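You operate a simulated robot arm through the tools that you are given. There is no shell and no other tool. Be economical: measure what you need, move in short steps, check, and stop when the job is done.

You are at the controls of a simulated two-armed robot. One attempt, no reset.

Task
Fetch the red connector from the drawer marked spare, hold it and run its nut home.
Fine: work on the blue board; the drawer ends shut. Set down upright: red connector. Where these are worked on the way, their far stop is far enough and under half their travel is too little: drawer marked spare.

It is judged by the outcome, as a careful person would: the job done as asked, and still so three seconds after it is handed in. It fails if anything else is knocked over, pushed out of place, dropped, spilled or broken.

Robot
Two 7-joint arms with fingered hands on one trunk, on a base that drives. Base frame: it is fixed to the floor where the robot stands at the start and does not move with it; the origin is under the middle of the robot, x ahead of it, y to its left, z up; the surface under the hand at the start is at about z = 90. Lengths are in cm, angles in degrees, forces in N, time in s.
The left shoulder is at the start at [9.6, 18.7, 108], the right one opposite. With the tool pointing down near the work surface each hand reaches from about 46 to 84 cm from the robot's upright axis, wherever it stands, measured 20 degrees to its own side. Places, roughly: blue board [80, -10, 90]; connector nut [70, -10, 80]; drawer marked spare [80, -20, 70]; red connector (5x5x10 cm) [70, -10, 70]. Payload 3.6 kg a hand.
The tool frame of a hand sits at the grasp point between the pads (the TCP): z along the fingers, y along the line on which they close. The tips reach 2.6 cm beyond it. The gripper opens to 8.8 cm. The gripper's body begins 3 cm behind the TCP. The gripper is a hand of 3 fingers: y runs from the thumb to the fingers, the wrist lies at [-1.7, -9.8, -16.4] in the tool frame, and closing takes about 1.5 s.
Orientation is that of the tool frame in the base frame, as a unit quaternion [x, y, z, w]. With the fingers straight down and the wrist toward the robot, the tool's x, y and z point along [0, 1, 0], [1, 0, 0] and [0, 0, -1] of the base frame.

Tools
- The arms move only by the tool jog_arm. It takes "left_steps", "right_steps" or both (then of equal length, played together; a hand with none holds still); each is a list that holds one entry, the list of rows, each a list of 7 numbers: the shift along the tool's x, y, z in cm, then the turn, a rotation vector about the tool's x, y, z in degrees, then the finger opening in cm, from 0 to 8.8. In form: [[[dx, dy, dz, ax, ay, az, claw], ...]]. A call has 1 to 12 rows; each row shifts and turns the commanded pose from where the row before left it, along the tool's axes as they then stand. A row lasts 0.2 s, in which the tool goes at most 5 cm and 8.6 degrees; a call with a longer step from one row to the next is refused whole, and so is a gripper value outside its range. Where a pose cannot be reached the arm comes as near as it can. A force on the tool above 70 N (or 10 N above the force at the start of the call, whichever is more), or a blocked arm, ends the call early, and 0.2 s more pass. Each finger travels about 15.3 cm/s and halts on what it meets, pressing with about 24 N; the grip force reading is that of the motor and also rises with nothing between the fingers. The clock runs only during rows and for 0.2 s after the last one: add rows that do not move to give the fingers time. The reply holds the time, the measured pose of the TCP, the force on the tool along the base axes, the opening and the grip force, in the units named above and with some noise, with the torque about the TCP (base axes, N m) and any sound that the robot's microphone picked up, and new pictures: "pictures" is both (left out), scene, wrist or none (wrist: the cameras of the hands that moved).
- Cameras (640 x 400 px; columns grow to the right, rows downward): "scene" is now at [26.07, 1.16, 100.98]; the picture's right is [0.12, -0.99, 0.00], its down [-0.07, -0.01, -1.00] and it looks along [0.99, 0.12, -0.07] (base axes); focal length 214 px, centre (320, 200). "left" rides on the left gripper at [-5.6, -8, -10.2] in its tool frame; the picture's right is [-0.73, -0.32, 0.60], its down [0.62, -0.67, 0.41] and it looks along [0.27, 0.68, 0.69] (tool axes); focal length 247 px, centre (320, 200). "right" rides on the right gripper at [5.6, -8, -10.2] in its tool frame; the picture's right is [-0.73, 0.32, -0.60], its down [-0.62, -0.66, 0.41] and it looks along [-0.27, 0.68, 0.69] (tool axes); focal length 247 px, centre (320, 200). There is no depth. A picture from a camera that has moved, and an enlarged one, comes with that camera's place and axes in the base frame and with its lens.
- slide_trunk(by): slides the trunk up (or, below 0, down) by that many cm; the arms and the scene camera ride with it, the base frame stays. It gives what a move gives, with no picture.
- drive_base(legs): drives the robot by 1 to 6 legs, each [ahead, left, turn to the left] in cm, cm and degrees, along the robot's own axes; the way and the turn of a leg run together, so that a leg with both is an arc; at most 150 cm and 180 degrees a leg. The arms and the cameras ride along, it lands a little off, and it stops where it bumps. It gives what a move gives, and a new picture of the scene camera.
- set_grasp(shape, hand): the hand has 3 fingers and takes this shape, open, in about a second: jaw (thumb against the fingers, like two jaws); tri (thumb and two fingers); tip (a fingertip pinch); poke (one finger out to press); point (the index stretched); flat (the hand flat); cup (the hand cupped); fist (a fist). The gripper value then closes the fingers along that shape, each until it touches; the sizes above hold for jaw. It gives what a move gives, with no picture.
- head_to(pan, tilt): turns the head with the scene camera to pan (to the left, within 60 degrees either way) and tilt (down, from -29 to 69), counted from straight ahead of the robot. It gives what a move gives, and a new picture of the scene camera.
- inspect(camera, box): a new picture of the part [left, top, right, bottom] of that camera's present view, enlarged. The clock stands still meanwhile.
- hand_in(): hands the job in; it is judged then, once.

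Work in short steps. Places have to be worked out from the pictures, the camera data and where the tool is seen: move nearer, look again, correct. Check each grasp and each placing, and mend what went wrong. You have 120 turns and 260 pictures in all, those below and enlarged ones among them. Open the grippers and draw the arms clear of the work before you hand the job in, unless the task says otherwise; then end with one line.

The tools are called after "Request:" as a command line: name --argument value ..., lists and objects as JSON in quotes. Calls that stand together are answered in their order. jog_arm: Moves the arms, as the interface text tells. Its arguments: {"type":"object","properties":{"left_steps":{"type":"array","items":{"type":"array","items":{"type":"array","items":{"type":"number"}}}},"right_steps":{"type":"array","items":{"type":"array","items":{"type":"array","items":{"type":"number"}}}},"pictures":{"type":"string","enum":["both","scene","wrist","none"]}},"required":[]} The other tools are called the same way: slide_trunk (by) slides the trunk up or down; set_grasp (shape, hand) gives the hand a shape; drive_base (legs) drives the base; head_to (pan, tilt) turns the head that bears the scene camera; inspect (camera, box) takes an enlarged picture of a part of a camera's view; hand_in () hands the job in.

At the start:

```text
t: 0.0
left_eef_pos: [48.81, 29.95, 112.67]
left_orientation: [0.708, 0.707, 0.0, 0.0]
left_contact_force: [-0.1, -0.7, 0.6]
left_wrist_torque: [0.0, 0.02, -0.03]
left_opening: 8.8
left_finger_force: 0.0
left_shape: jaw
right_eef_pos: [53.21, -20.84, 120.6]
right_orientation: [0.708, 0.706, -0.001, 0.001]
right_contact_force: [0.1, -0.5, 0.7]
right_wrist_torque: [0.0, -0.02, 0.0]
right_opening: 8.77
right_finger_force: 0.1
right_shape: jaw
trunk travel left (down, up): [-22.5, 53.2]
robot x, y, heading: [-0.16, -0.14, 0.1]
head pan, tilt: [6.8, 3.9]
```

scene: 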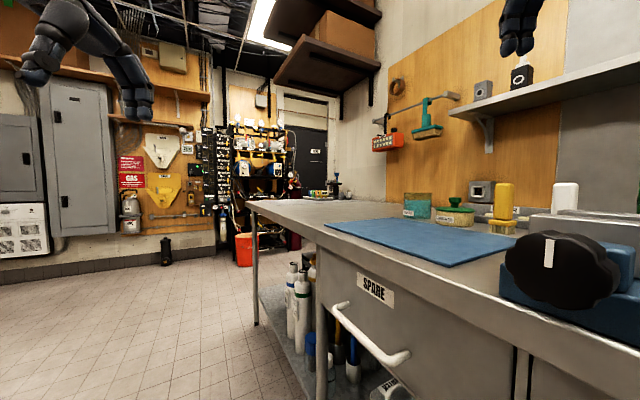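
right: 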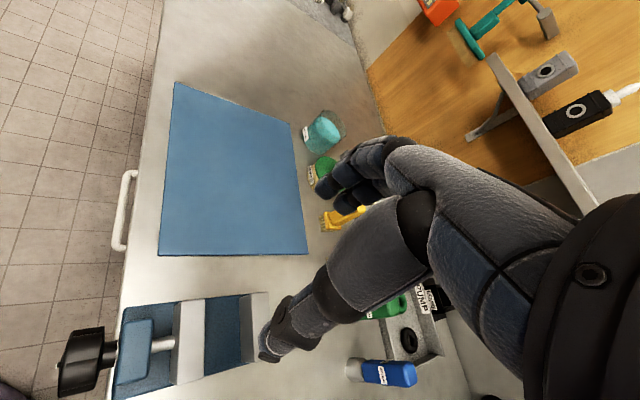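
left: 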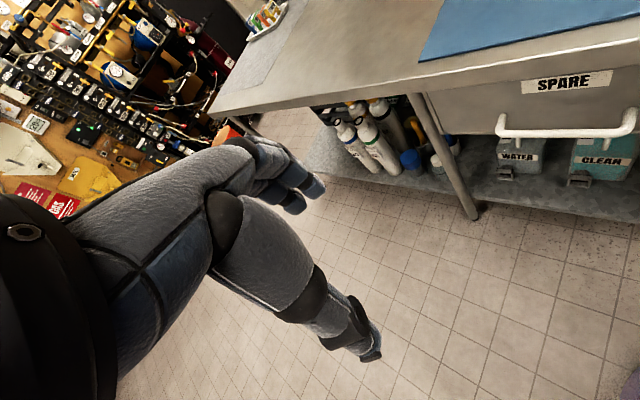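

The drawer marked SPARE is under the bench with a white bar handle; I turn the head down and to the right for a better look.

Request:
head_to --pan -15 --tilt 30

```text
t: 0.9
left_eef_pos: [48.71, 29.94, 112.56]
left_orientation: [0.707, 0.707, 0.0, 0.0]
left_contact_force: [-0.4, 0.3, 0.4]
left_wrist_torque: [0.03, 0.0, 0.0]
left_opening: 8.77
left_finger_force: 0.0
left_shape: jaw
right_eef_pos: [53.17, -20.81, 120.66]
right_orientation: [0.708, 0.706, -0.002, 0.0]
right_contact_force: [0.1, -0.1, -0.1]
right_wrist_torque: [0.01, -0.02, 0.0]
right_opening: 8.77
right_finger_force: 0.1
right_shape: jaw
trunk travel left (down, up): [-22.5, 53.2]
robot x, y, heading: [-0.07, 0.13, 0.0]
head pan, tilt: [-15.0, 30.0]
camera scene: at [25.73, -2.26, 96.78], right [-0.26, -0.97, 0.0], down [-0.48, 0.13, -0.87], along [0.84, -0.22, -0.5], focal length 214 px, centre (320, 200)
```

scene: 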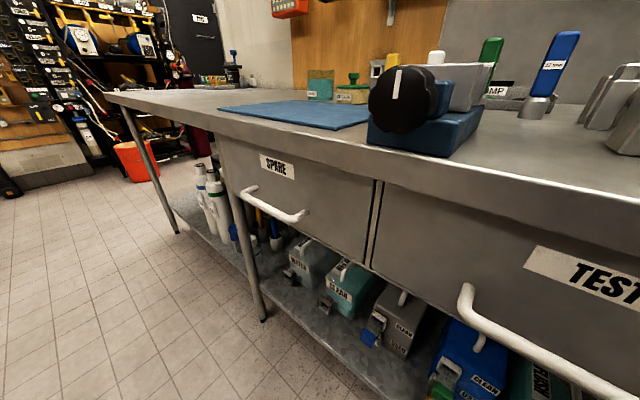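

Working out the wrist views, the bench front runs along about (0.82, 0.57), so the robot should face about -55°. I drive out to the left and turn to stand square to the drawer.

Request:
drive_base --legs '[[0, 55, 0], [27, 0, 0], [0, 0, -55]]'

Request:
head_to --pan 0 --tilt 35

```text
t: 8.0
left_eef_pos: [79.92, 30.96, 112.7]
left_orientation: [0.955, 0.296, -0.001, 0.001]
left_contact_force: [0.8, -0.5, 0.1]
left_wrist_torque: [-0.02, 0.0, 0.0]
left_opening: 8.77
left_finger_force: 0.0
left_shape: jaw
right_eef_pos: [40.51, -1.56, 120.63]
right_orientation: [0.955, 0.296, -0.001, 0.0]
right_contact_force: [0.6, -0.9, -0.2]
right_wrist_torque: [-0.01, 0.0, -0.04]
right_opening: 8.76
right_finger_force: 0.1
right_shape: jaw
trunk travel left (down, up): [-22.5, 53.2]
robot x, y, heading: [27.54, 53.59, -55.5]
head pan, tilt: [-15.0, 30.0]
camera scene: at [40.23, 31.47, 96.77], right [-0.94, -0.33, 0.0], down [-0.17, 0.47, -0.87], along [0.29, -0.82, -0.5], focal length 214 px, centre (320, 200)
```

scene: 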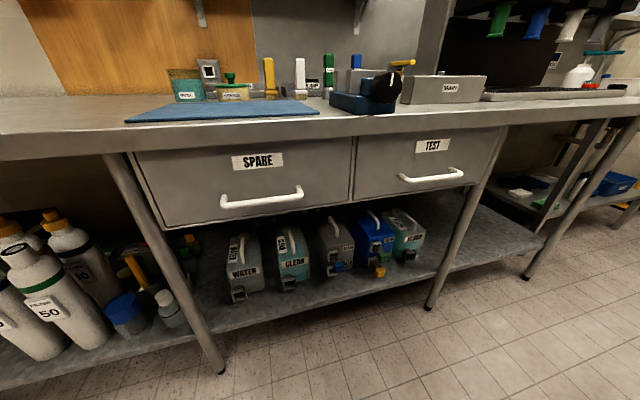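

```text
t: 8.8
left_eef_pos: [79.88, 30.85, 112.62]
left_orientation: [0.955, 0.296, 0.001, -0.001]
left_contact_force: [-0.8, -0.1, 0.9]
left_wrist_torque: [0.0, -0.01, 0.01]
left_opening: 8.74
left_finger_force: 0.0
left_shape: jaw
right_eef_pos: [40.64, -1.69, 120.64]
right_orientation: [0.955, 0.296, -0.001, -0.001]
right_contact_force: [-0.9, -0.6, 0.2]
right_wrist_torque: [0.03, 0.01, 0.05]
right_opening: 8.76
right_finger_force: 0.0
right_shape: jaw
trunk travel left (down, up): [-22.5, 53.2]
robot x, y, heading: [27.47, 54.19, -55.7]
head pan, tilt: [0.0, 35.0]
camera scene: at [42.21, 32.74, 95.99], right [-0.82, -0.57, 0.0], down [-0.32, 0.47, -0.82], along [0.46, -0.68, -0.57], focal length 214 px, centre (320, 200)
```

scene: 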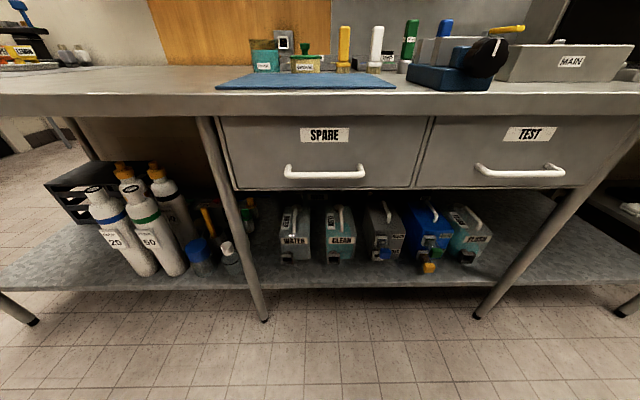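

The robot stands square. The handle centre works out at about (64.3, -2, 74.5). I look closer at its standoff.

Request:
inspect --camera "scene" --box '[210, 100, 450, 250]'

Request:
slide_trunk --by -10

```text
2.67 times, centred on (330, 175) of scene
camera zoom: at [42.21, 32.74, 95.99], right [-0.82, -0.57, 0.0], down [-0.32, 0.47, -0.82], along [0.46, -0.68, -0.57], focal length 572 px, centre (293, 267)
```

zoom: 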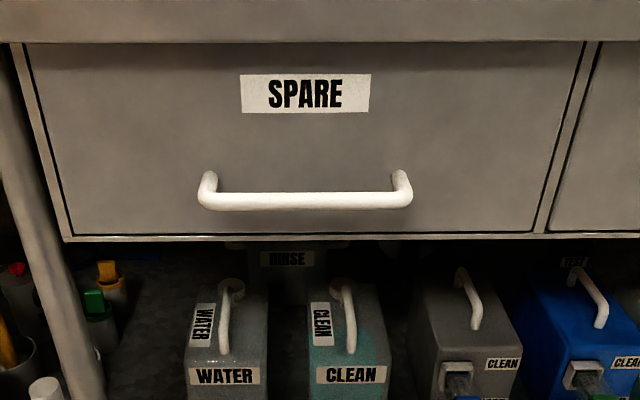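

```text
t: 10.1
left_eef_pos: [79.78, 31.02, 102.74]
left_orientation: [0.955, 0.297, 0.001, 0.001]
left_contact_force: [0.3, -0.6, -0.7]
left_wrist_torque: [0.03, 0.01, -0.04]
left_opening: 8.78
left_finger_force: 0.1
left_shape: jaw
right_eef_pos: [40.43, -1.63, 110.72]
right_orientation: [0.955, 0.296, -0.001, -0.001]
right_contact_force: [-0.3, 0.6, 0.6]
right_wrist_torque: [0.03, 0.04, 0.01]
right_opening: 8.76
right_finger_force: 0.2
right_shape: jaw
trunk travel left (down, up): [-12.5, 63.2]
robot x, y, heading: [27.74, 54.19, -55.6]
head pan, tilt: [0.0, 35.0]
```

The bar stands off about 4 cm. I swing the left hand to the centre while tilting it 65° forward.

Request:
jog_arm --left_steps '[[[-3.5, 0, 0, -8.1, 0, 0, 6], [-3.5, 0, 0, -8.1, 0, 0, 6], [-3.5, 0, 0, -8.1, 0, 0, 6], [-3.5, 0, 0, -8.1, 0, 0, 6], [-3.5, 0, 0, -8.1, 0, 0, 6], [-3.5, 0, 0, -8.1, 0, 0, 6], [-3.5, 0, 0, -8.1, 0, 0, 6], [-3.5, 0, 0, -8.3, 0, 0, 6], [0, 0, 0, 0, 0, 0, 6]]]' --pictures "both"

```text
t: 12.1
left_eef_pos: [57.04, 14.03, 103.19]
left_orientation: [0.805, 0.25, 0.16, 0.514]
left_contact_force: [0.3, -0.9, -0.4]
left_wrist_torque: [0.01, -0.01, 0.0]
left_opening: 6.0
left_finger_force: 0.0
left_shape: jaw
left hand out of reach, approached as far as the arm can: row 4, 5
right_eef_pos: [40.64, -1.59, 110.7]
right_orientation: [0.955, 0.296, -0.001, -0.001]
right_contact_force: [0.6, 0.1, -0.2]
right_wrist_torque: [0.02, -0.01, 0.01]
right_opening: 8.76
right_finger_force: 0.0
right_shape: jaw
trunk travel left (down, up): [-12.5, 63.2]
robot x, y, heading: [27.61, 53.6, -55.5]
head pan, tilt: [0.0, 35.0]
camera scene: at [43.39, 31.05, 84.99], right [-0.82, -0.57, 0.0], down [-0.33, 0.47, -0.82], along [0.46, -0.67, -0.57], focal length 214 px, centre (320, 200)
camera left: at [45.26, 21.4, 100.33], right [-0.37, -0.75, -0.54], down [0.57, 0.28, -0.78], along [0.73, -0.6, 0.32], focal length 247 px, centre (320, 200)
```

scene: 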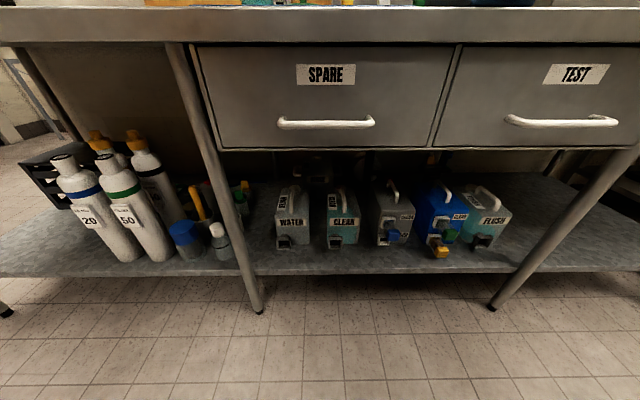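
left: 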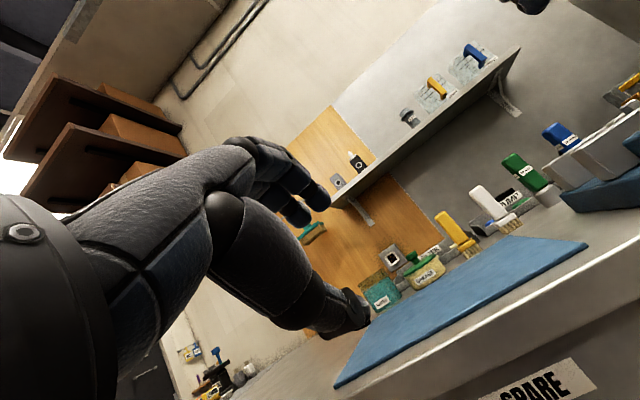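

Handle confirmed at z≈74.6. I lower the left hand to a stand-off point in front of the bar.

Request:
jog_arm --left_steps '[[[-0.1, -2.73, 2.53, 0, 0, 0, 6], [-0.1, -2.73, 2.53, 0, 0, 0, 6], [-0.1, -2.73, 2.53, 0, 0, 0, 6], [-0.1, -2.73, 2.53, 0, 0, 0, 6], [-0.1, -2.73, 2.53, 0, 0, 0, 6], [-0.1, -2.73, 2.53, 0, 0, 0, 6], [-0.1, -2.73, 2.53, 0, 0, 0, 6], [0, 0, 0, 0, 0, 0, 6], [0, 0, 0, 0, 0, 0, 6]]]'

```text
t: 14.1
left_eef_pos: [61.28, 6.75, 78.47]
left_orientation: [0.806, 0.25, 0.16, 0.512]
left_contact_force: [-0.3, 0.5, 0.4]
left_wrist_torque: [-0.01, 0.02, 0.03]
left_opening: 6.02
left_finger_force: 0.2
left_shape: jaw
right_eef_pos: [40.57, -1.67, 110.68]
right_orientation: [0.955, 0.296, -0.001, -0.001]
right_contact_force: [0.1, 0.5, 0.1]
right_wrist_torque: [-0.03, 0.01, 0.02]
right_opening: 8.77
right_finger_force: 0.0
right_shape: jaw
trunk travel left (down, up): [-12.5, 63.2]
robot x, y, heading: [27.56, 54.3, -55.6]
head pan, tilt: [0.0, 35.0]
camera scene: at [43.37, 31.04, 85.0], right [-0.82, -0.57, 0.0], down [-0.32, 0.47, -0.82], along [0.46, -0.68, -0.57], focal length 214 px, centre (320, 200)
camera left: at [49.4, 14.21, 75.53], right [-0.38, -0.75, -0.54], down [0.56, 0.28, -0.78], along [0.73, -0.6, 0.32], focal length 247 px, centre (320, 200)
```

scene: 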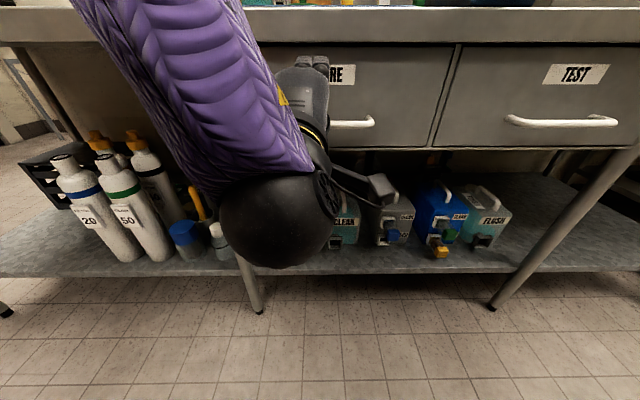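
left: 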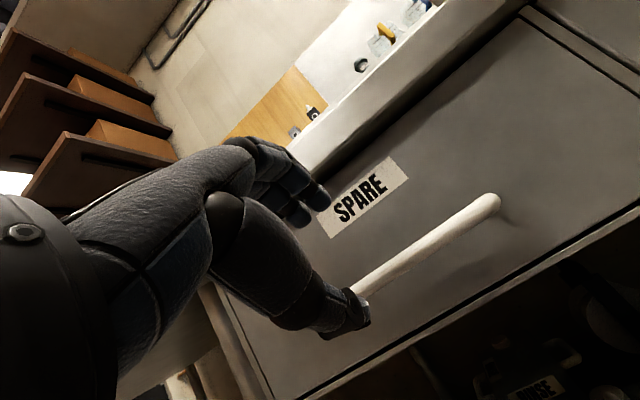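

The bar lies straight ahead along the fingers, about 9 cm off. I advance 8.3 cm and close on it.

Request:
jog_arm --left_steps '[[[0, 0, 2.8, 0, 0, 0, 6], [0, 0, 2.8, 0, 0, 0, 6], [0, 0, 2.7, 0, 0, 0, 6], [0, 0, 0, 0, 0, 0, 6]]]' --pictures "wrist"

```text
t: 15.1
left_eef_pos: [65.34, 1.05, 74.91]
left_orientation: [0.805, 0.251, 0.161, 0.513]
left_contact_force: [-0.1, 0.3, 0.4]
left_wrist_torque: [0.01, 0.01, -0.02]
left_opening: 6.03
left_finger_force: 0.1
left_shape: jaw
right_eef_pos: [40.64, -1.57, 110.66]
right_orientation: [0.955, 0.296, -0.001, -0.001]
right_contact_force: [-0.8, -1.3, 0.3]
right_wrist_torque: [-0.02, 0.03, -0.01]
right_opening: 8.76
right_finger_force: 0.1
right_shape: jaw
trunk travel left (down, up): [-12.5, 63.2]
robot x, y, heading: [27.19, 53.96, -55.4]
head pan, tilt: [0.0, 35.0]
camera left: at [53.53, 8.53, 71.95], right [-0.37, -0.75, -0.54], down [0.57, 0.28, -0.78], along [0.73, -0.6, 0.32], focal length 247 px, centre (320, 200)
```

left: 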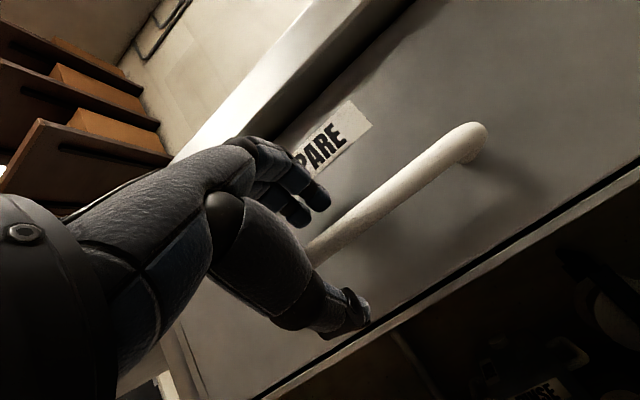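

The bar now runs between thumb and fingers; I close on it.

Request:
jog_arm --left_steps '[[[0, 0, 0, 0, 0, 0, 4], [0, 0, 0, 0, 0, 0, 2], [0, 0, 0, 0, 0, 0, 0.5], [0, 0, 0, 0, 0, 0, 0.5], [0, 0, 0, 0, 0, 0, 0.5], [0, 0, 0, 0, 0, 0, 0.5]]]' --pictures "wrist"

```text
t: 16.5
left_eef_pos: [65.24, 1.2, 74.89]
left_orientation: [0.807, 0.249, 0.159, 0.512]
left_contact_force: [1.3, -0.7, -4.0]
left_wrist_torque: [0.0, 0.01, 0.05]
left_opening: 0.72
left_finger_force: 24.5
left_shape: jaw
right_eef_pos: [40.61, -1.55, 110.56]
right_orientation: [0.955, 0.295, -0.001, 0.0]
right_contact_force: [-0.2, 0.3, 0.2]
right_wrist_torque: [-0.02, 0.0, 0.04]
right_opening: 8.78
right_finger_force: 0.1
right_shape: jaw
trunk travel left (down, up): [-12.5, 63.2]
robot x, y, heading: [27.7, 53.99, -55.4]
head pan, tilt: [0.0, 35.0]
camera left: at [53.5, 8.55, 71.9], right [-0.37, -0.75, -0.54], down [0.57, 0.28, -0.78], along [0.74, -0.6, 0.32], focal length 247 px, centre (320, 200)
```

left: 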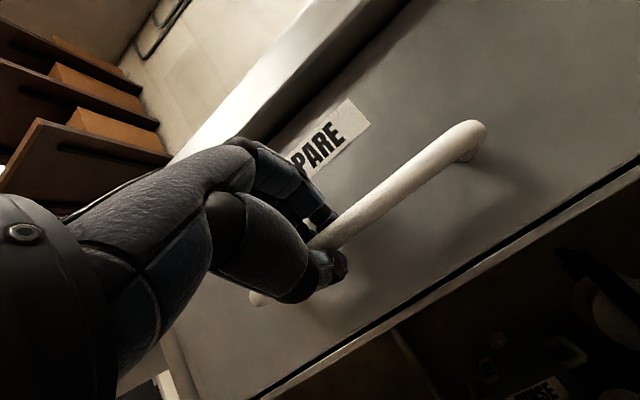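

The bar is gripped. I pull straight back 10 cm and check.

Request:
jog_arm --left_steps '[[[0, -0.42, -0.91, 0, 0, 0, 0.3], [0, -0.85, -1.81, 0, 0, 0, 0.3], [0, -0.85, -1.81, 0, 0, 0, 0.3], [0, -0.85, -1.81, 0, 0, 0, 0.3], [0, -0.85, -1.81, 0, 0, 0, 0.3], [0, 0, 0, 0, 0, 0, 0.3]]]' --pictures "both"

```text
t: 17.9
left_eef_pos: [60.05, 8.42, 74.89]
left_orientation: [0.807, 0.25, 0.159, 0.511]
left_contact_force: [2.3, 0.8, -10.1]
left_wrist_torque: [0.07, 0.07, 0.03]
left_opening: 0.59
left_finger_force: 24.0
left_shape: jaw
right_eef_pos: [40.61, -1.82, 110.69]
right_orientation: [0.955, 0.297, -0.002, 0.0]
right_contact_force: [0.2, -1.0, 0.4]
right_wrist_torque: [0.0, 0.02, 0.0]
right_opening: 8.75
right_finger_force: 0.0
right_shape: jaw
trunk travel left (down, up): [-12.5, 63.2]
robot x, y, heading: [27.61, 53.69, -55.5]
head pan, tilt: [0.0, 35.0]
camera scene: at [43.42, 31.02, 84.97], right [-0.82, -0.57, 0.0], down [-0.33, 0.47, -0.82], along [0.46, -0.67, -0.57], focal length 214 px, centre (320, 200)
camera left: at [48.29, 15.87, 71.97], right [-0.37, -0.75, -0.54], down [0.57, 0.28, -0.78], along [0.73, -0.6, 0.32], focal length 247 px, centre (320, 200)
```

scene: 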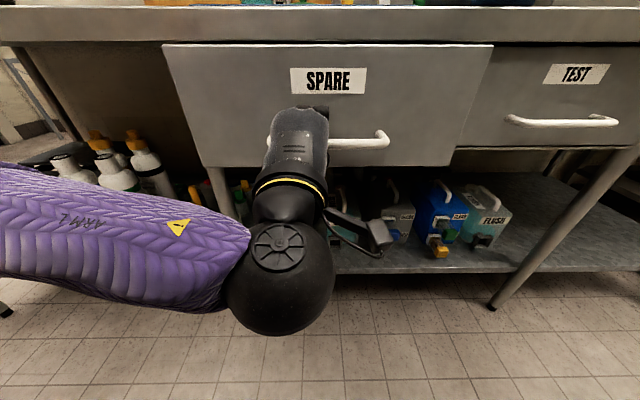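
left: 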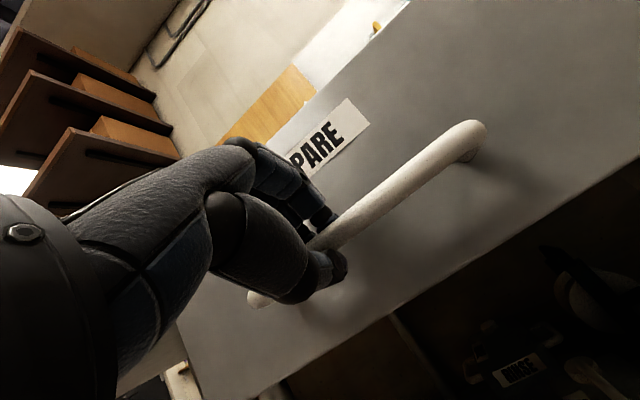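

The drawer slides freely. I draw it further by driving the base back with the hand held still.

Request:
drive_base --legs '[[-14, 0, 0]]'

```text
t: 19.2
left_eef_pos: [51.99, 19.81, 74.87]
left_orientation: [0.806, 0.25, 0.159, 0.512]
left_contact_force: [0.3, 1.9, -10.7]
left_wrist_torque: [0.08, 0.05, 0.02]
left_opening: 0.59
left_finger_force: 24.3
left_shape: jaw
right_eef_pos: [32.73, 9.82, 110.59]
right_orientation: [0.955, 0.295, -0.001, -0.001]
right_contact_force: [0.0, 0.6, -0.5]
right_wrist_torque: [0.01, 0.0, -0.01]
right_opening: 8.78
right_finger_force: 0.0
right_shape: jaw
trunk travel left (down, up): [-12.5, 63.2]
robot x, y, heading: [19.79, 65.58, -55.4]
head pan, tilt: [0.0, 35.0]
camera scene: at [35.52, 42.4, 84.98], right [-0.83, -0.56, 0.0], down [-0.32, 0.47, -0.82], along [0.46, -0.68, -0.57], focal length 214 px, centre (320, 200)
```

scene: 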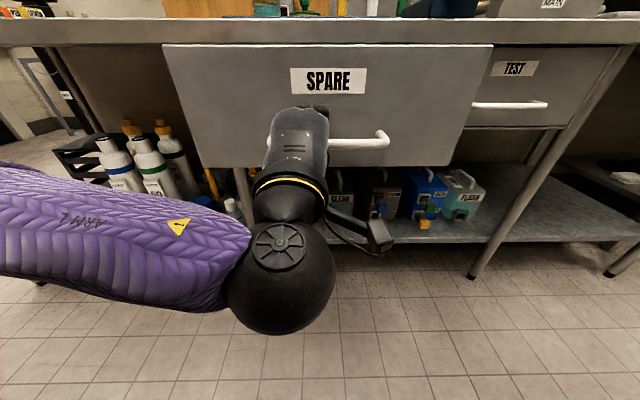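

Open about 23 cm. I pull a bit more and look in with the right wrist camera.

Request:
drive_base --legs '[[-7, 0, 0]]'

Request:
inspect --camera "right" --box '[0, 0, 640, 400]'

```text
t: 20.2
left_eef_pos: [48.07, 25.57, 74.91]
left_orientation: [0.807, 0.249, 0.159, 0.512]
left_contact_force: [-3.2, -0.8, -9.9]
left_wrist_torque: [0.06, 0.09, -0.02]
left_opening: 0.63
left_finger_force: 24.5
left_shape: jaw
right_eef_pos: [28.71, 15.52, 110.65]
right_orientation: [0.956, 0.295, -0.001, -0.001]
right_contact_force: [-0.4, 0.2, 0.5]
right_wrist_torque: [0.02, 0.01, 0.0]
right_opening: 8.77
right_finger_force: 0.0
right_shape: jaw
trunk travel left (down, up): [-12.5, 63.2]
robot x, y, heading: [15.7, 71.33, -55.7]
head pan, tilt: [0.0, 35.0]
camera scene: at [31.51, 48.21, 84.99], right [-0.83, -0.56, 0.0], down [-0.32, 0.47, -0.82], along [0.46, -0.68, -0.57], focal length 214 px, centre (320, 200)
```

scene: 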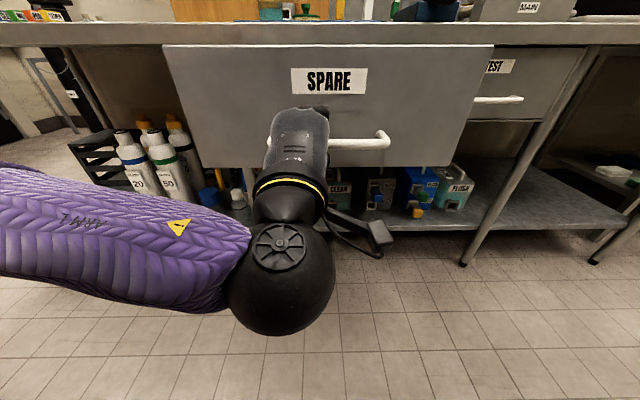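

```text
1.00 times, centred on (320, 200) of right (not enlarged: the box is as wide or as high as the picture)
camera zoom: at [28.61, 25.26, 120.9], right [-0.43, -0.68, 0.6], down [-0.89, 0.2, -0.41], along [0.16, -0.71, -0.69], focal length 247 px, centre (320, 200)
```

zoom: 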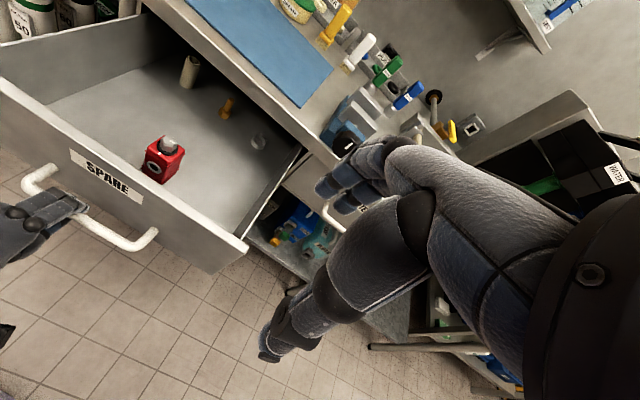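

The drawer is open about 30 cm and the red connector with its grey nut stands near the front. I zoom in.

Request:
inspect --camera "right" --box '[90, 90, 250, 190]'

```text
4.00 times, centred on (170, 140) of right
camera zoom: at [28.61, 25.26, 120.9], right [-0.43, -0.68, 0.6], down [-0.89, 0.2, -0.41], along [0.16, -0.71, -0.69], focal length 988 px, centre (920, 440)
```

zoom: 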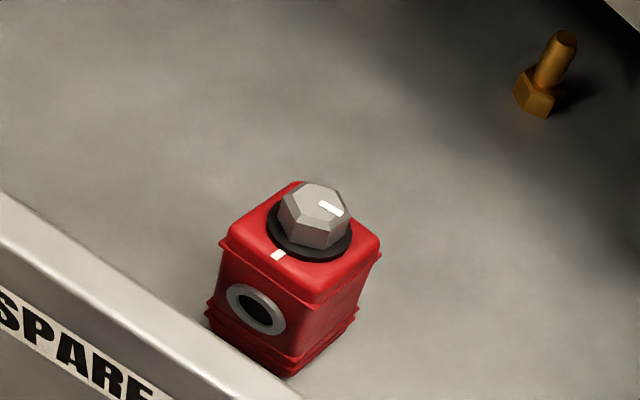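

The connector stands at about (56, 10.3), nut top near z 79, faces aligned with the drawer. Keeping the left hand on the handle, I yaw the right hand -90° so its wrist lies to the right and lower it a bit.

Request:
jog_arm --right_steps '[[[0, 0, 1, 0, 0, -8.2, 8.6], [0, 0, 1, 0, 0, -8.2, 8.6], [0, 0, 1, 0, 0, -8.2, 8.6], [0, 0, 1, 0, 0, -8.2, 8.6], [0, 0, 1, 0, 0, -8.2, 8.6], [0, 0, 1, 0, 0, -8.2, 8.6], [0, 0, 1, 0, 0, -8.2, 8.6], [0, 0, 1, 0, 0, -8.2, 8.6], [0, 0, 1, 0, 0, -8.2, 8.6], [0, 0, 1, 0, 0, -8.2, 8.6], [0, 0, 1, 0, 0, -8.0, 8.6], [0, 0, 0, 0, 0, 0, 8.6]]]' --pictures "none"

Request:
jog_arm --right_steps '[[[-3.3, 2.5, 0, 0, 0, 0, 8.6], [-3.3, 2.5, 0, 0, 0, 0, 8.6], [-3.3, 2.5, 0, 0, 0, 0, 8.6], [-3.3, 2.5, 0, 0, 0, 0, 8.6], [-2, 2.5, 0, 0, 0, 0, 8.6], [0, 0, 0, 0, 0, 0, 8.6], [0, 0, 0, 0, 0, 0, 8.6]]]' --pictures "wrist"

```text
t: 22.8
left_eef_pos: [48.11, 25.59, 74.92]
left_orientation: [0.807, 0.248, 0.159, 0.512]
left_contact_force: [0.2, -2.6, -10.8]
left_wrist_torque: [0.02, 0.07, -0.02]
left_opening: 0.67
left_finger_force: 23.9
left_shape: jaw
right_eef_pos: [26.58, 16.27, 102.18]
right_orientation: [0.708, 0.706, 0.007, -0.01]
right_contact_force: [-0.7, 0.2, -0.9]
right_wrist_torque: [0.01, -0.02, 0.03]
right_opening: 8.6
right_finger_force: 0.0
right_shape: jaw
right hand out of reach, approached as far as the arm can: row 7, 8, 9, 10, 11
trunk travel left (down, up): [-12.5, 63.2]
robot x, y, heading: [16.19, 70.94, -55.9]
head pan, tilt: [0.0, 35.0]
```

```text
t: 24.4
left_eef_pos: [48.06, 25.64, 74.65]
left_orientation: [0.807, 0.248, 0.159, 0.512]
left_contact_force: [-0.3, -2.4, -12.1]
left_wrist_torque: [0.09, 0.04, -0.05]
left_opening: 0.68
left_finger_force: 23.7
left_shape: jaw
right_eef_pos: [26.46, 16.34, 102.19]
right_orientation: [0.708, 0.707, 0.006, -0.011]
right_contact_force: [0.0, -0.5, 0.6]
right_wrist_torque: [0.05, 0.02, 0.01]
right_opening: 8.64
right_finger_force: 0.1
right_shape: jaw
right hand out of reach, approached as far as the arm can: row 1, 2, 3, 4, 5
trunk travel left (down, up): [-12.5, 63.2]
robot x, y, heading: [15.93, 71.18, -55.8]
head pan, tilt: [0.0, 35.0]
camera right: at [18.39, 21.62, 112.61], right [0.32, -0.75, 0.58], down [-0.67, -0.61, -0.42], along [0.67, -0.25, -0.7], focal length 247 px, centre (320, 200)
```

right: 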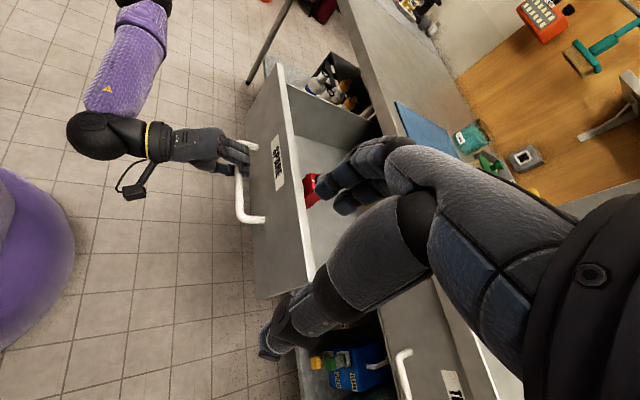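

The wrist limit blocks that yaw, so I go back to the wrist-toward-robot orientation and grasp front-to-back instead.

Request:
jog_arm --right_steps '[[[0, 0, 0, 0, 0, 7.9, 8.6], [0, 0, 0, 0, 0, 7.9, 8.6], [0, 0, 0, 0, 0, 7.9, 8.6], [0, 0, 0, 0, 0, 7.9, 8.6], [0, 0, 0, 0, 0, 7.9, 8.6], [0, 0, 0, 0, 0, 7.9, 8.6], [0, 0, 0, 0, 0, 7.9, 8.6], [0, 0, 0, 0, 0, 0, 8.6]]]' --pictures "none"

```text
t: 26.2
left_eef_pos: [48.05, 25.6, 74.7]
left_orientation: [0.807, 0.248, 0.158, 0.512]
left_contact_force: [-0.9, -1.2, -11.3]
left_wrist_torque: [0.1, 0.06, 0.02]
left_opening: 0.64
left_finger_force: 24.0
left_shape: jaw
right_eef_pos: [26.36, 15.79, 102.34]
right_orientation: [0.955, 0.296, 0.001, -0.011]
right_contact_force: [-0.9, -0.3, -0.1]
right_wrist_torque: [-0.01, -0.02, 0.0]
right_opening: 8.62
right_finger_force: 0.1
right_shape: jaw
trunk travel left (down, up): [-12.5, 63.2]
robot x, y, heading: [15.71, 71.41, -55.8]
head pan, tilt: [0.0, 35.0]
```

Orientation restored. I move the right hand over the connector at about z 98.

Request:
jog_arm --right_steps '[[[2.6, 2.6, 0.5, 0, 0, 0, 8.6], [2.6, 2.6, 0.5, 0, 0, 0, 8.6], [2.6, 2.6, 0.5, 0, 0, 0, 8.6], [2.6, 2.6, 0.5, 0, 0, 0, 8.6], [2.6, 2.6, 0.5, 0, 0, 0, 8.6], [2.6, 2.6, 0.5, 0, 0, 0, 8.6], [2.6, 2.6, 0.5, 0, 0, 0, 8.6], [2.6, 2.6, 0.5, 0, 0, 0, 8.6], [0, 0, 0, 0, 0, 0, 8.6]]]' --pictures "both"

```text
t: 28.2
left_eef_pos: [48.06, 25.68, 74.84]
left_orientation: [0.808, 0.248, 0.159, 0.511]
left_contact_force: [-0.9, -1.6, -10.6]
left_wrist_torque: [0.07, 0.07, -0.01]
left_opening: 0.62
left_finger_force: 24.1
left_shape: jaw
right_eef_pos: [55.41, 10.46, 97.83]
right_orientation: [0.955, 0.298, 0.002, -0.011]
right_contact_force: [0.9, 0.0, 0.4]
right_wrist_torque: [0.02, -0.01, 0.0]
right_opening: 8.61
right_finger_force: 0.1
right_shape: jaw
trunk travel left (down, up): [-12.5, 63.2]
robot x, y, heading: [15.82, 71.04, -55.4]
head pan, tilt: [0.0, 35.0]
camera scene: at [31.54, 48.2, 84.97], right [-0.83, -0.56, 0.0], down [-0.32, 0.47, -0.82], along [0.46, -0.68, -0.57], focal length 214 px, centre (320, 200)
camera right: at [55.36, 19.92, 108.36], right [-0.42, -0.69, 0.59], down [-0.89, 0.2, -0.4], along [0.16, -0.69, -0.7], focal length 247 px, centre (320, 200)
```

scene: 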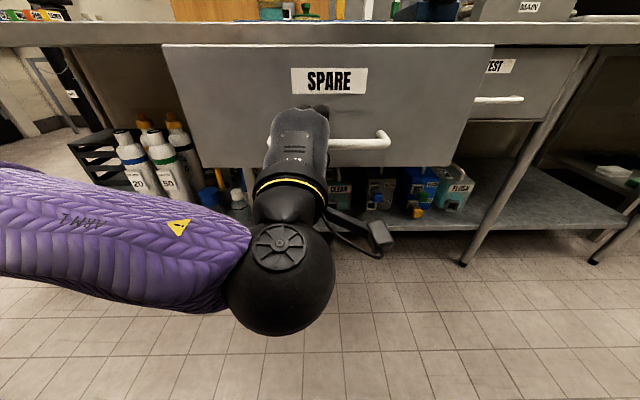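
right: 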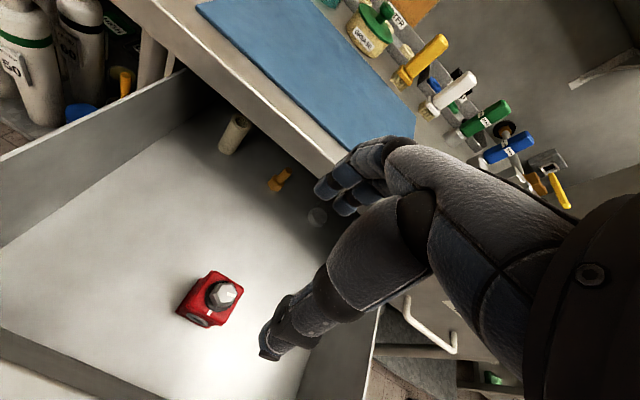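

Triangulating both views puts the nut top at (55.2, 10.9, 80.4), so the hand is nearly overhead. I descend to z≈79.

Request:
jog_arm --right_steps '[[[0, -0.5, 2.7, 0, 0, 0, 8.6], [0, 0, 2.7, 0, 0, 0, 8.6], [0, 0, 2.7, 0, 0, 0, 8.6], [0, 0, 2.7, 0, 0, 0, 8.6], [0, 0, 2.7, 0, 0, 0, 8.6], [0, 0, 2.7, 0, 0, 0, 8.6], [0, 0, 2.3, 0, 0, 0, 8.6], [0, 0, 0, 0, 0, 0, 8.6]]]' --pictures "both"

```text
t: 30.0
left_eef_pos: [48.1, 25.45, 74.91]
left_orientation: [0.807, 0.248, 0.159, 0.512]
left_contact_force: [-1.4, -1.2, -11.7]
left_wrist_torque: [0.06, 0.02, -0.01]
left_opening: 0.64
left_finger_force: 23.7
left_shape: jaw
right_eef_pos: [54.92, 11.36, 79.78]
right_orientation: [0.955, 0.297, 0.001, -0.012]
right_contact_force: [-0.2, 0.9, 0.4]
right_wrist_torque: [0.0, -0.01, 0.02]
right_opening: 8.6
right_finger_force: 0.1
right_shape: jaw
trunk travel left (down, up): [-12.5, 63.2]
robot x, y, heading: [15.64, 71.39, -55.9]
head pan, tilt: [0.0, 35.0]
camera scene: at [31.53, 48.19, 84.97], right [-0.83, -0.56, 0.0], down [-0.32, 0.47, -0.82], along [0.46, -0.68, -0.57], focal length 214 px, centre (320, 200)
camera right: at [54.83, 20.83, 90.21], right [-0.42, -0.69, 0.59], down [-0.89, 0.2, -0.4], along [0.16, -0.69, -0.7], focal length 247 px, centre (320, 200)
```

scene: 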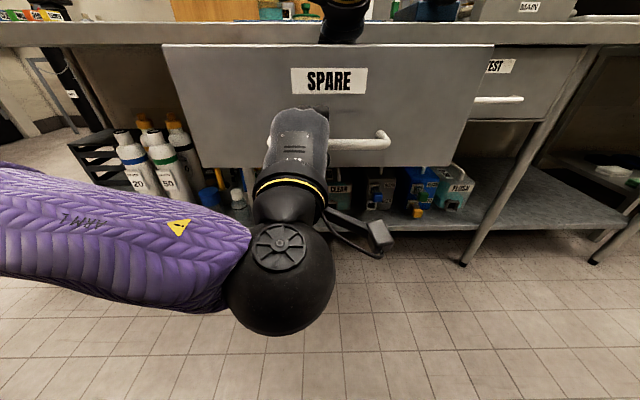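
right: 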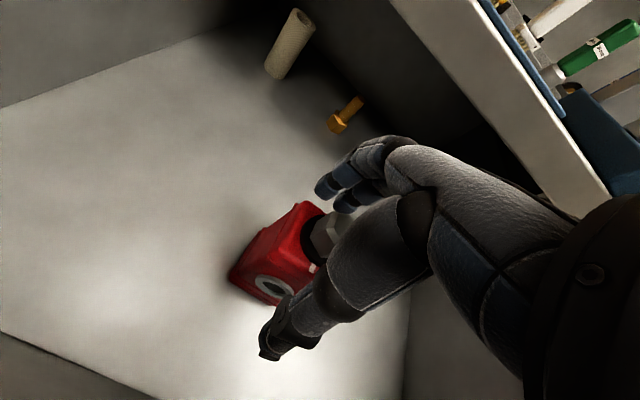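

The nut sits between the fingers; body top about z 78. I go down 2 cm more and close gently.

Request:
jog_arm --right_steps '[[[0, 0.4, 1.0, 0, 0, 0, 8.6], [0, 0, 1.0, 0, 0, 0, 8.6], [0, 0, 0, 0, 0, 0, 8.6], [0, 0, 0, 0, 0, 0, 6.5], [0, 0, 0, 0, 0, 0, 5], [0, 0, 0, 0, 0, 0, 4], [0, 0, 0, 0, 0, 0, 3], [0, 0, 0, 0, 0, 0, 3], [0, 0, 0, 0, 0, 0, 3]]]' --pictures "wrist"

```text
t: 32.0
left_eef_pos: [48.13, 25.61, 74.79]
left_orientation: [0.807, 0.248, 0.159, 0.512]
left_contact_force: [-0.2, -1.3, -11.3]
left_wrist_torque: [0.1, 0.06, -0.03]
left_opening: 0.64
left_finger_force: 24.3
left_shape: jaw
right_eef_pos: [55.14, 11.11, 77.79]
right_orientation: [0.955, 0.297, 0.0, -0.013]
right_contact_force: [0.2, -0.2, -0.5]
right_wrist_torque: [-0.01, 0.01, 0.01]
right_opening: 3.83
right_finger_force: 23.9
right_shape: jaw
trunk travel left (down, up): [-12.5, 63.2]
robot x, y, heading: [15.45, 71.43, -55.7]
head pan, tilt: [0.0, 35.0]
camera right: at [55.01, 20.47, 88.19], right [-0.42, -0.69, 0.59], down [-0.89, 0.2, -0.4], along [0.16, -0.69, -0.7], focal length 247 px, centre (320, 200)
```

right: 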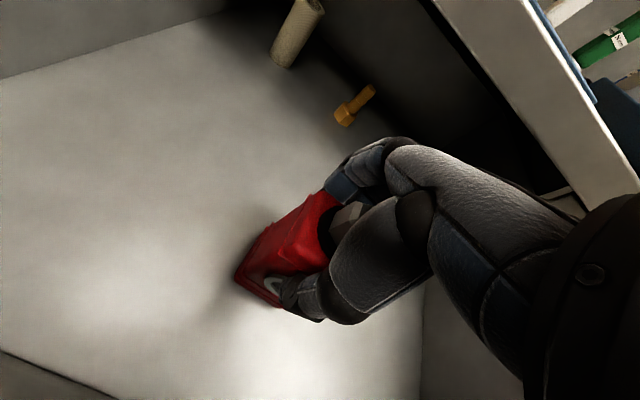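

Grip is firm at 3.8 cm opening. I lift straight up 27 cm.

Request:
jog_arm --right_steps '[[[0, 0, -1.5, 0, 0, 0, 2.8], [0, 0, -3, 0, 0, 0, 2.8], [0, 0, -3, 0, 0, 0, 2.8], [0, 0, -3, 0, 0, 0, 2.8], [0, 0, -3, 0, 0, 0, 2.8], [0, 0, -3, 0, 0, 0, 2.8], [0, 0, -3, 0, 0, 0, 2.8], [0, 0, -3, 0, 0, 0, 2.8], [0, 0, -3, 0, 0, 0, 2.8], [0, 0, -1.5, 0, 0, 0, 2.8], [0, 0, 0, 0, 0, 0, 2.8]]]' --pictures "wrist"

```text
t: 34.4
left_eef_pos: [48.13, 25.56, 74.7]
left_orientation: [0.807, 0.249, 0.159, 0.512]
left_contact_force: [-0.4, -1.7, -12.0]
left_wrist_torque: [0.07, 0.05, 0.0]
left_opening: 0.62
left_finger_force: 24.2
left_shape: jaw
right_eef_pos: [55.23, 10.24, 104.63]
right_orientation: [0.955, 0.297, 0.001, -0.012]
right_contact_force: [-0.1, -0.7, -1.7]
right_wrist_torque: [0.01, 0.01, -0.02]
right_opening: 3.83
right_finger_force: 23.8
right_shape: jaw
trunk travel left (down, up): [-12.5, 63.2]
robot x, y, heading: [15.84, 71.13, -55.9]
head pan, tilt: [0.0, 35.0]
camera right: at [55.19, 19.86, 115.07], right [-0.42, -0.69, 0.58], down [-0.89, 0.2, -0.4], along [0.16, -0.69, -0.7], focal length 247 px, centre (320, 200)
```

right: 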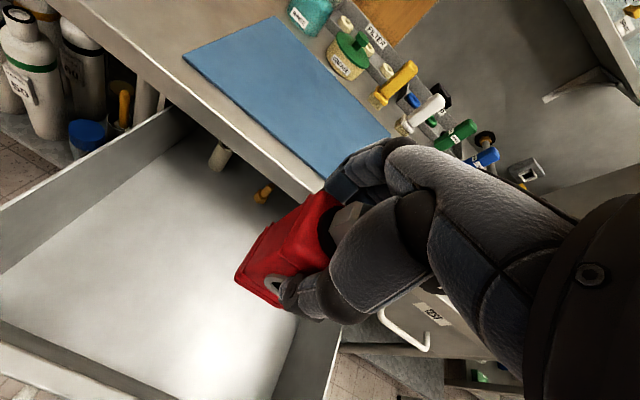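

The connector is lifted clear. I drive forward to push the drawer in with the left hand still on the handle.

Request:
drive_base --legs '[[20, 0, 0]]'

```text
t: 36.0
left_eef_pos: [59.46, 9.51, 74.81]
left_orientation: [0.807, 0.25, 0.159, 0.511]
left_contact_force: [0.6, -0.6, -9.9]
left_wrist_torque: [0.03, 0.05, -0.03]
left_opening: 0.65
left_finger_force: 24.3
left_shape: jaw
right_eef_pos: [66.5, -5.67, 104.61]
right_orientation: [0.954, 0.299, 0.001, -0.013]
right_contact_force: [0.1, -0.2, -1.8]
right_wrist_torque: [0.0, 0.0, 0.01]
right_opening: 3.84
right_finger_force: 23.9
right_shape: jaw
trunk travel left (down, up): [-12.5, 63.2]
robot x, y, heading: [27.18, 55.18, -55.7]
head pan, tilt: [0.0, 35.0]
camera scene: at [42.74, 32.06, 84.97], right [-0.82, -0.57, 0.0], down [-0.33, 0.47, -0.82], along [0.46, -0.67, -0.57], focal length 214 px, centre (320, 200)
```

scene: 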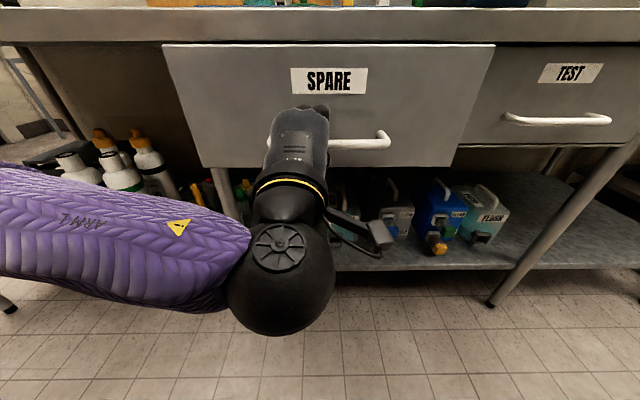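

About 10 cm of drawer travel remain; I drive 9.5 more and finish with the arm.

Request:
drive_base --legs '[[9.3, 0, 0]]'

Request:
jog_arm --left_steps '[[[0, 0.3, 0.63, 0, 0, 0, 0.3], [0, 0.2, 0.45, 0, 0, 0, 0.3], [0, 0, 0, 0, 0, 0, 0.3]]]' --pictures "scene"

```text
t: 37.1
left_eef_pos: [64.64, 1.98, 74.72]
left_orientation: [0.806, 0.251, 0.161, 0.511]
left_contact_force: [2.0, 0.2, -9.5]
left_wrist_torque: [0.08, 0.04, 0.01]
left_opening: 0.66
left_finger_force: 24.0
left_shape: jaw
right_eef_pos: [71.82, -13.04, 104.5]
right_orientation: [0.954, 0.299, 0.001, -0.012]
right_contact_force: [0.5, 0.0, -0.9]
right_wrist_torque: [0.02, 0.02, 0.02]
right_opening: 3.82
right_finger_force: 23.9
right_shape: jaw
trunk travel left (down, up): [-12.5, 63.2]
robot x, y, heading: [31.56, 47.63, -55.4]
head pan, tilt: [0.0, 35.0]
camera scene: at [47.97, 24.53, 84.95], right [-0.82, -0.57, 0.0], down [-0.33, 0.47, -0.82], along [0.46, -0.67, -0.57], focal length 214 px, centre (320, 200)
```

scene: 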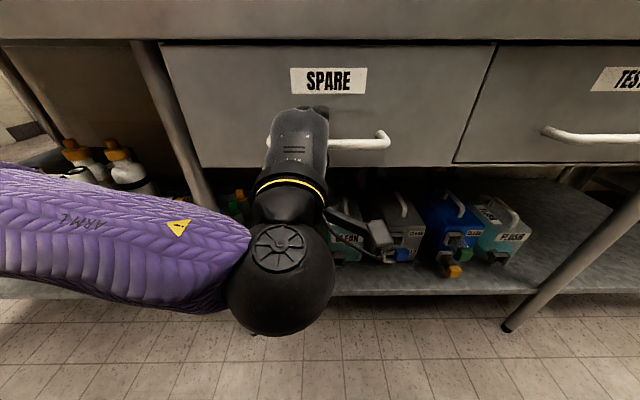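

```text
t: 37.9
left_eef_pos: [65.35, 1.16, 74.68]
left_orientation: [0.807, 0.25, 0.161, 0.51]
left_contact_force: [-1.1, 1.0, -8.8]
left_wrist_torque: [0.06, 0.04, -0.02]
left_opening: 0.65
left_finger_force: 23.8
left_shape: jaw
right_eef_pos: [71.69, -13.06, 104.55]
right_orientation: [0.954, 0.298, 0.0, -0.012]
right_contact_force: [-0.5, -0.3, -1.4]
right_wrist_torque: [0.02, -0.03, -0.04]
right_opening: 3.85
right_finger_force: 23.9
right_shape: jaw
trunk travel left (down, up): [-12.5, 63.2]
robot x, y, heading: [32.28, 47.8, -55.4]
head pan, tilt: [0.0, 35.0]
camera scene: at [47.93, 24.56, 84.98], right [-0.82, -0.57, 0.0], down [-0.33, 0.47, -0.82], along [0.46, -0.67, -0.57], focal length 214 px, centre (320, 200)
```

scene: 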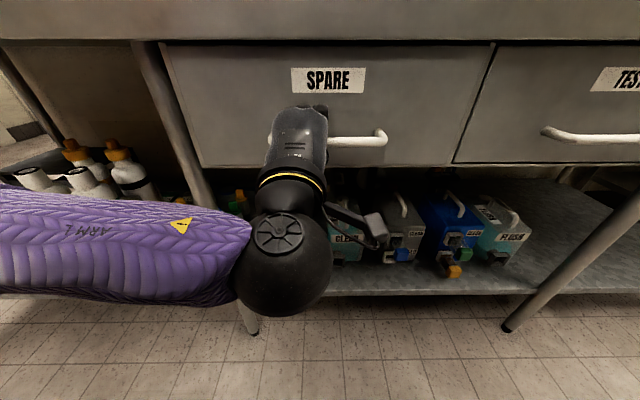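

Back at the original closed position; I press a little further to confirm the stop, then release.

Request:
jog_arm --left_steps '[[[0, 0.2, 0.45, 0, 0, 0, 0.3], [0, 0.2, 0.45, 0, 0, 0, 0.3], [0, 0, 0, 0, 0, 0, 0.3]]]' --pictures "none"

```text
t: 38.7
left_eef_pos: [65.9, 0.41, 74.68]
left_orientation: [0.807, 0.25, 0.16, 0.51]
left_contact_force: [-3.8, 4.9, -12.0]
left_wrist_torque: [0.08, 0.05, -0.01]
left_opening: 0.64
left_finger_force: 23.6
left_shape: jaw
right_eef_pos: [71.76, -13.09, 104.62]
right_orientation: [0.954, 0.3, 0.001, -0.013]
right_contact_force: [0.4, -0.5, -1.7]
right_wrist_torque: [0.01, 0.01, -0.01]
right_opening: 3.8
right_finger_force: 24.4
right_shape: jaw
trunk travel left (down, up): [-12.5, 63.2]
robot x, y, heading: [32.02, 47.92, -55.3]
head pan, tilt: [0.0, 35.0]
```

Force is starting to rise. I release, withdraw the left hand, and check the drawer's seating.

Request:
jog_arm --left_steps '[[[0, 0, 0, 0, 0, 0, 3], [0, 0, 0, 0, 0, 0, 6], [0, 0, 0, 0, 0, 0, 6.5], [0, 0, -2, 0, 0, 0, 6.5], [0, 0, -3, 0, 0, 0, 6.5], [0, 0, -4, 0, 0, 0, 6.5], [0, 0, -4, 0, 0, 0, 6.5], [4, 0, 0, 0, 0, 0, 6.5], [4, 0, 0, 0, 0, 0, 6.5], [4, 0, 0, 0, 0, 0, 6.5], [4, 0, 0, 0, 0, 0, 6.5], [0, 0, 0, 0, 0, 0, 6.5]]]' --pictures "scene"

```text
t: 41.3
left_eef_pos: [72.7, 19.01, 80.25]
left_orientation: [0.807, 0.25, 0.16, 0.511]
left_contact_force: [0.7, -0.6, -0.3]
left_wrist_torque: [0.03, -0.01, -0.04]
left_opening: 6.46
left_finger_force: 0.1
left_shape: jaw
right_eef_pos: [71.79, -12.96, 104.57]
right_orientation: [0.954, 0.299, 0.001, -0.011]
right_contact_force: [0.3, -0.6, -1.9]
right_wrist_torque: [0.01, 0.0, 0.0]
right_opening: 3.82
right_finger_force: 24.0
right_shape: jaw
trunk travel left (down, up): [-12.5, 63.2]
robot x, y, heading: [31.97, 47.86, -55.4]
head pan, tilt: [0.0, 35.0]
camera scene: at [47.91, 24.6, 85.0], right [-0.82, -0.57, 0.0], down [-0.33, 0.47, -0.82], along [0.46, -0.67, -0.57], focal length 214 px, centre (320, 200)
```

scene: 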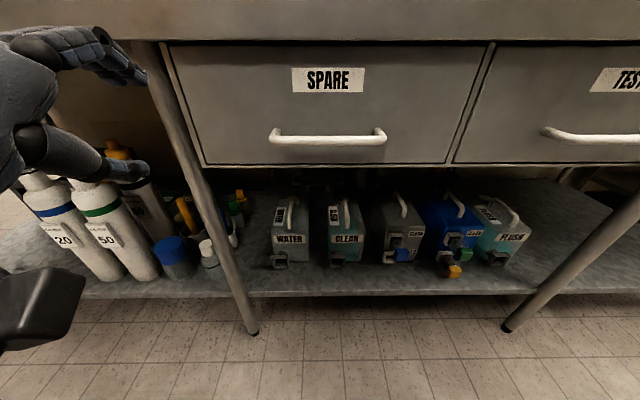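

Drawer looks flush. I zoom to confirm while raising the trunk for the mat work.

Request:
inspect --camera "scene" --box '[400, 30, 560, 180]'

Request:
jog_arm --left_steps '[[[3, 0, -4, 0, 0, 0, 8.6], [3, 0, -3, 0, 0, 0, 8.6], [0, 0, 0, 8, 0, 0, 8.6], [0, 0, 0, 8, 0, 0, 8.6], [0, 0, 0, 8, 0, 0, 8.6], [0, 0, 0, 8, 0, 0, 8.6], [0, 0, 0, 8, 0, 0, 8.6], [0, 0, 0, 8, 0, 0, 8.6], [0, 0, 0, 8, 0, 0, 8.6], [0, 0, 0, 8, 0, 0, 8.6], [0, 0, 0, 0, 0, 0, 8.6]]]' --pictures "none"

Request:
slide_trunk --by 20

Request:
head_to --pan 0 --tilt 40

```text
2.67 times, centred on (480, 105) of scene
camera zoom: at [47.91, 24.6, 85.0], right [-0.82, -0.57, 0.0], down [-0.33, 0.47, -0.82], along [0.46, -0.67, -0.57], focal length 572 px, centre (-107, 453)
```

zoom: 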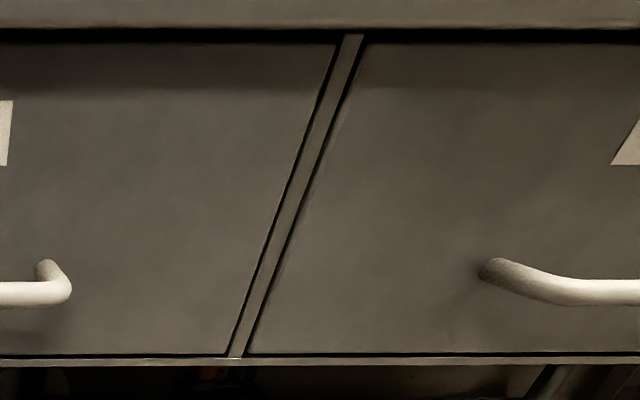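

```text
t: 43.7
left_eef_pos: [76.38, 20.44, 70.81]
left_orientation: [0.955, 0.296, 0.003, 0.005]
left_contact_force: [0.1, -0.2, 0.1]
left_wrist_torque: [0.0, 0.01, -0.01]
left_opening: 8.59
left_finger_force: 0.1
left_shape: jaw
left hand out of reach, approached as far as the arm can: row 1, 2, 3, 4, 5, 6, 7
right_eef_pos: [71.79, -13.05, 104.58]
right_orientation: [0.954, 0.3, 0.001, -0.011]
right_contact_force: [0.0, -0.3, -1.6]
right_wrist_torque: [0.01, 0.04, -0.02]
right_opening: 3.84
right_finger_force: 24.2
right_shape: jaw
trunk travel left (down, up): [-12.5, 63.2]
robot x, y, heading: [32.66, 47.43, -55.7]
head pan, tilt: [0.0, 35.0]
```

```text
t: 45.9
left_eef_pos: [76.46, 20.44, 90.62]
left_orientation: [0.954, 0.298, 0.003, 0.005]
left_contact_force: [-0.6, 0.6, -0.4]
left_wrist_torque: [0.01, -0.01, 0.0]
left_opening: 8.61
left_finger_force: 0.1
left_shape: jaw
right_eef_pos: [67.54, -6.97, 133.99]
right_orientation: [0.952, 0.299, 0.024, 0.062]
right_contact_force: [0.8, -0.8, -1.3]
right_wrist_torque: [0.02, 0.02, -0.01]
right_opening: 3.82
right_finger_force: 24.1
right_shape: jaw
trunk travel left (down, up): [-32.5, 43.2]
robot x, y, heading: [32.39, 47.79, -55.5]
head pan, tilt: [0.0, 35.0]
```

```text
t: 46.5
left_eef_pos: [76.44, 20.39, 90.73]
left_orientation: [0.955, 0.298, 0.004, 0.006]
left_contact_force: [0.2, 0.2, -0.8]
left_wrist_torque: [0.0, -0.01, 0.03]
left_opening: 8.63
left_finger_force: 0.1
left_shape: jaw
right_eef_pos: [67.45, -6.74, 134.1]
right_orientation: [0.952, 0.298, 0.024, 0.062]
right_contact_force: [-0.3, 1.1, -1.2]
right_wrist_torque: [-0.02, 0.03, 0.04]
right_opening: 3.82
right_finger_force: 24.3
right_shape: jaw
trunk travel left (down, up): [-32.5, 43.2]
robot x, y, heading: [32.1, 47.48, -55.4]
head pan, tilt: [0.0, 40.0]
camera scene: at [45.59, 27.96, 106.13], right [-0.82, -0.57, 0.0], down [-0.36, 0.53, -0.77], along [0.43, -0.63, -0.64], focal length 214 px, centre (320, 200)
```

scene: 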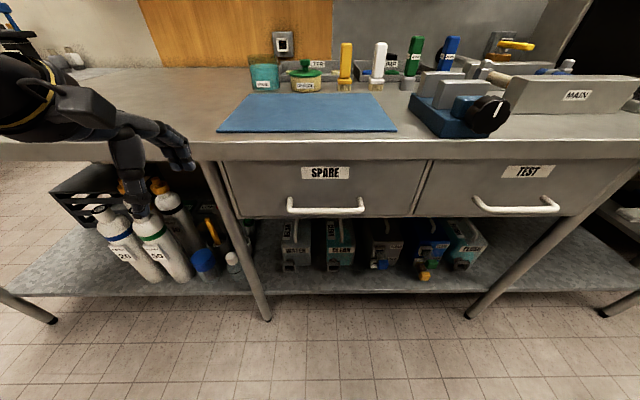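

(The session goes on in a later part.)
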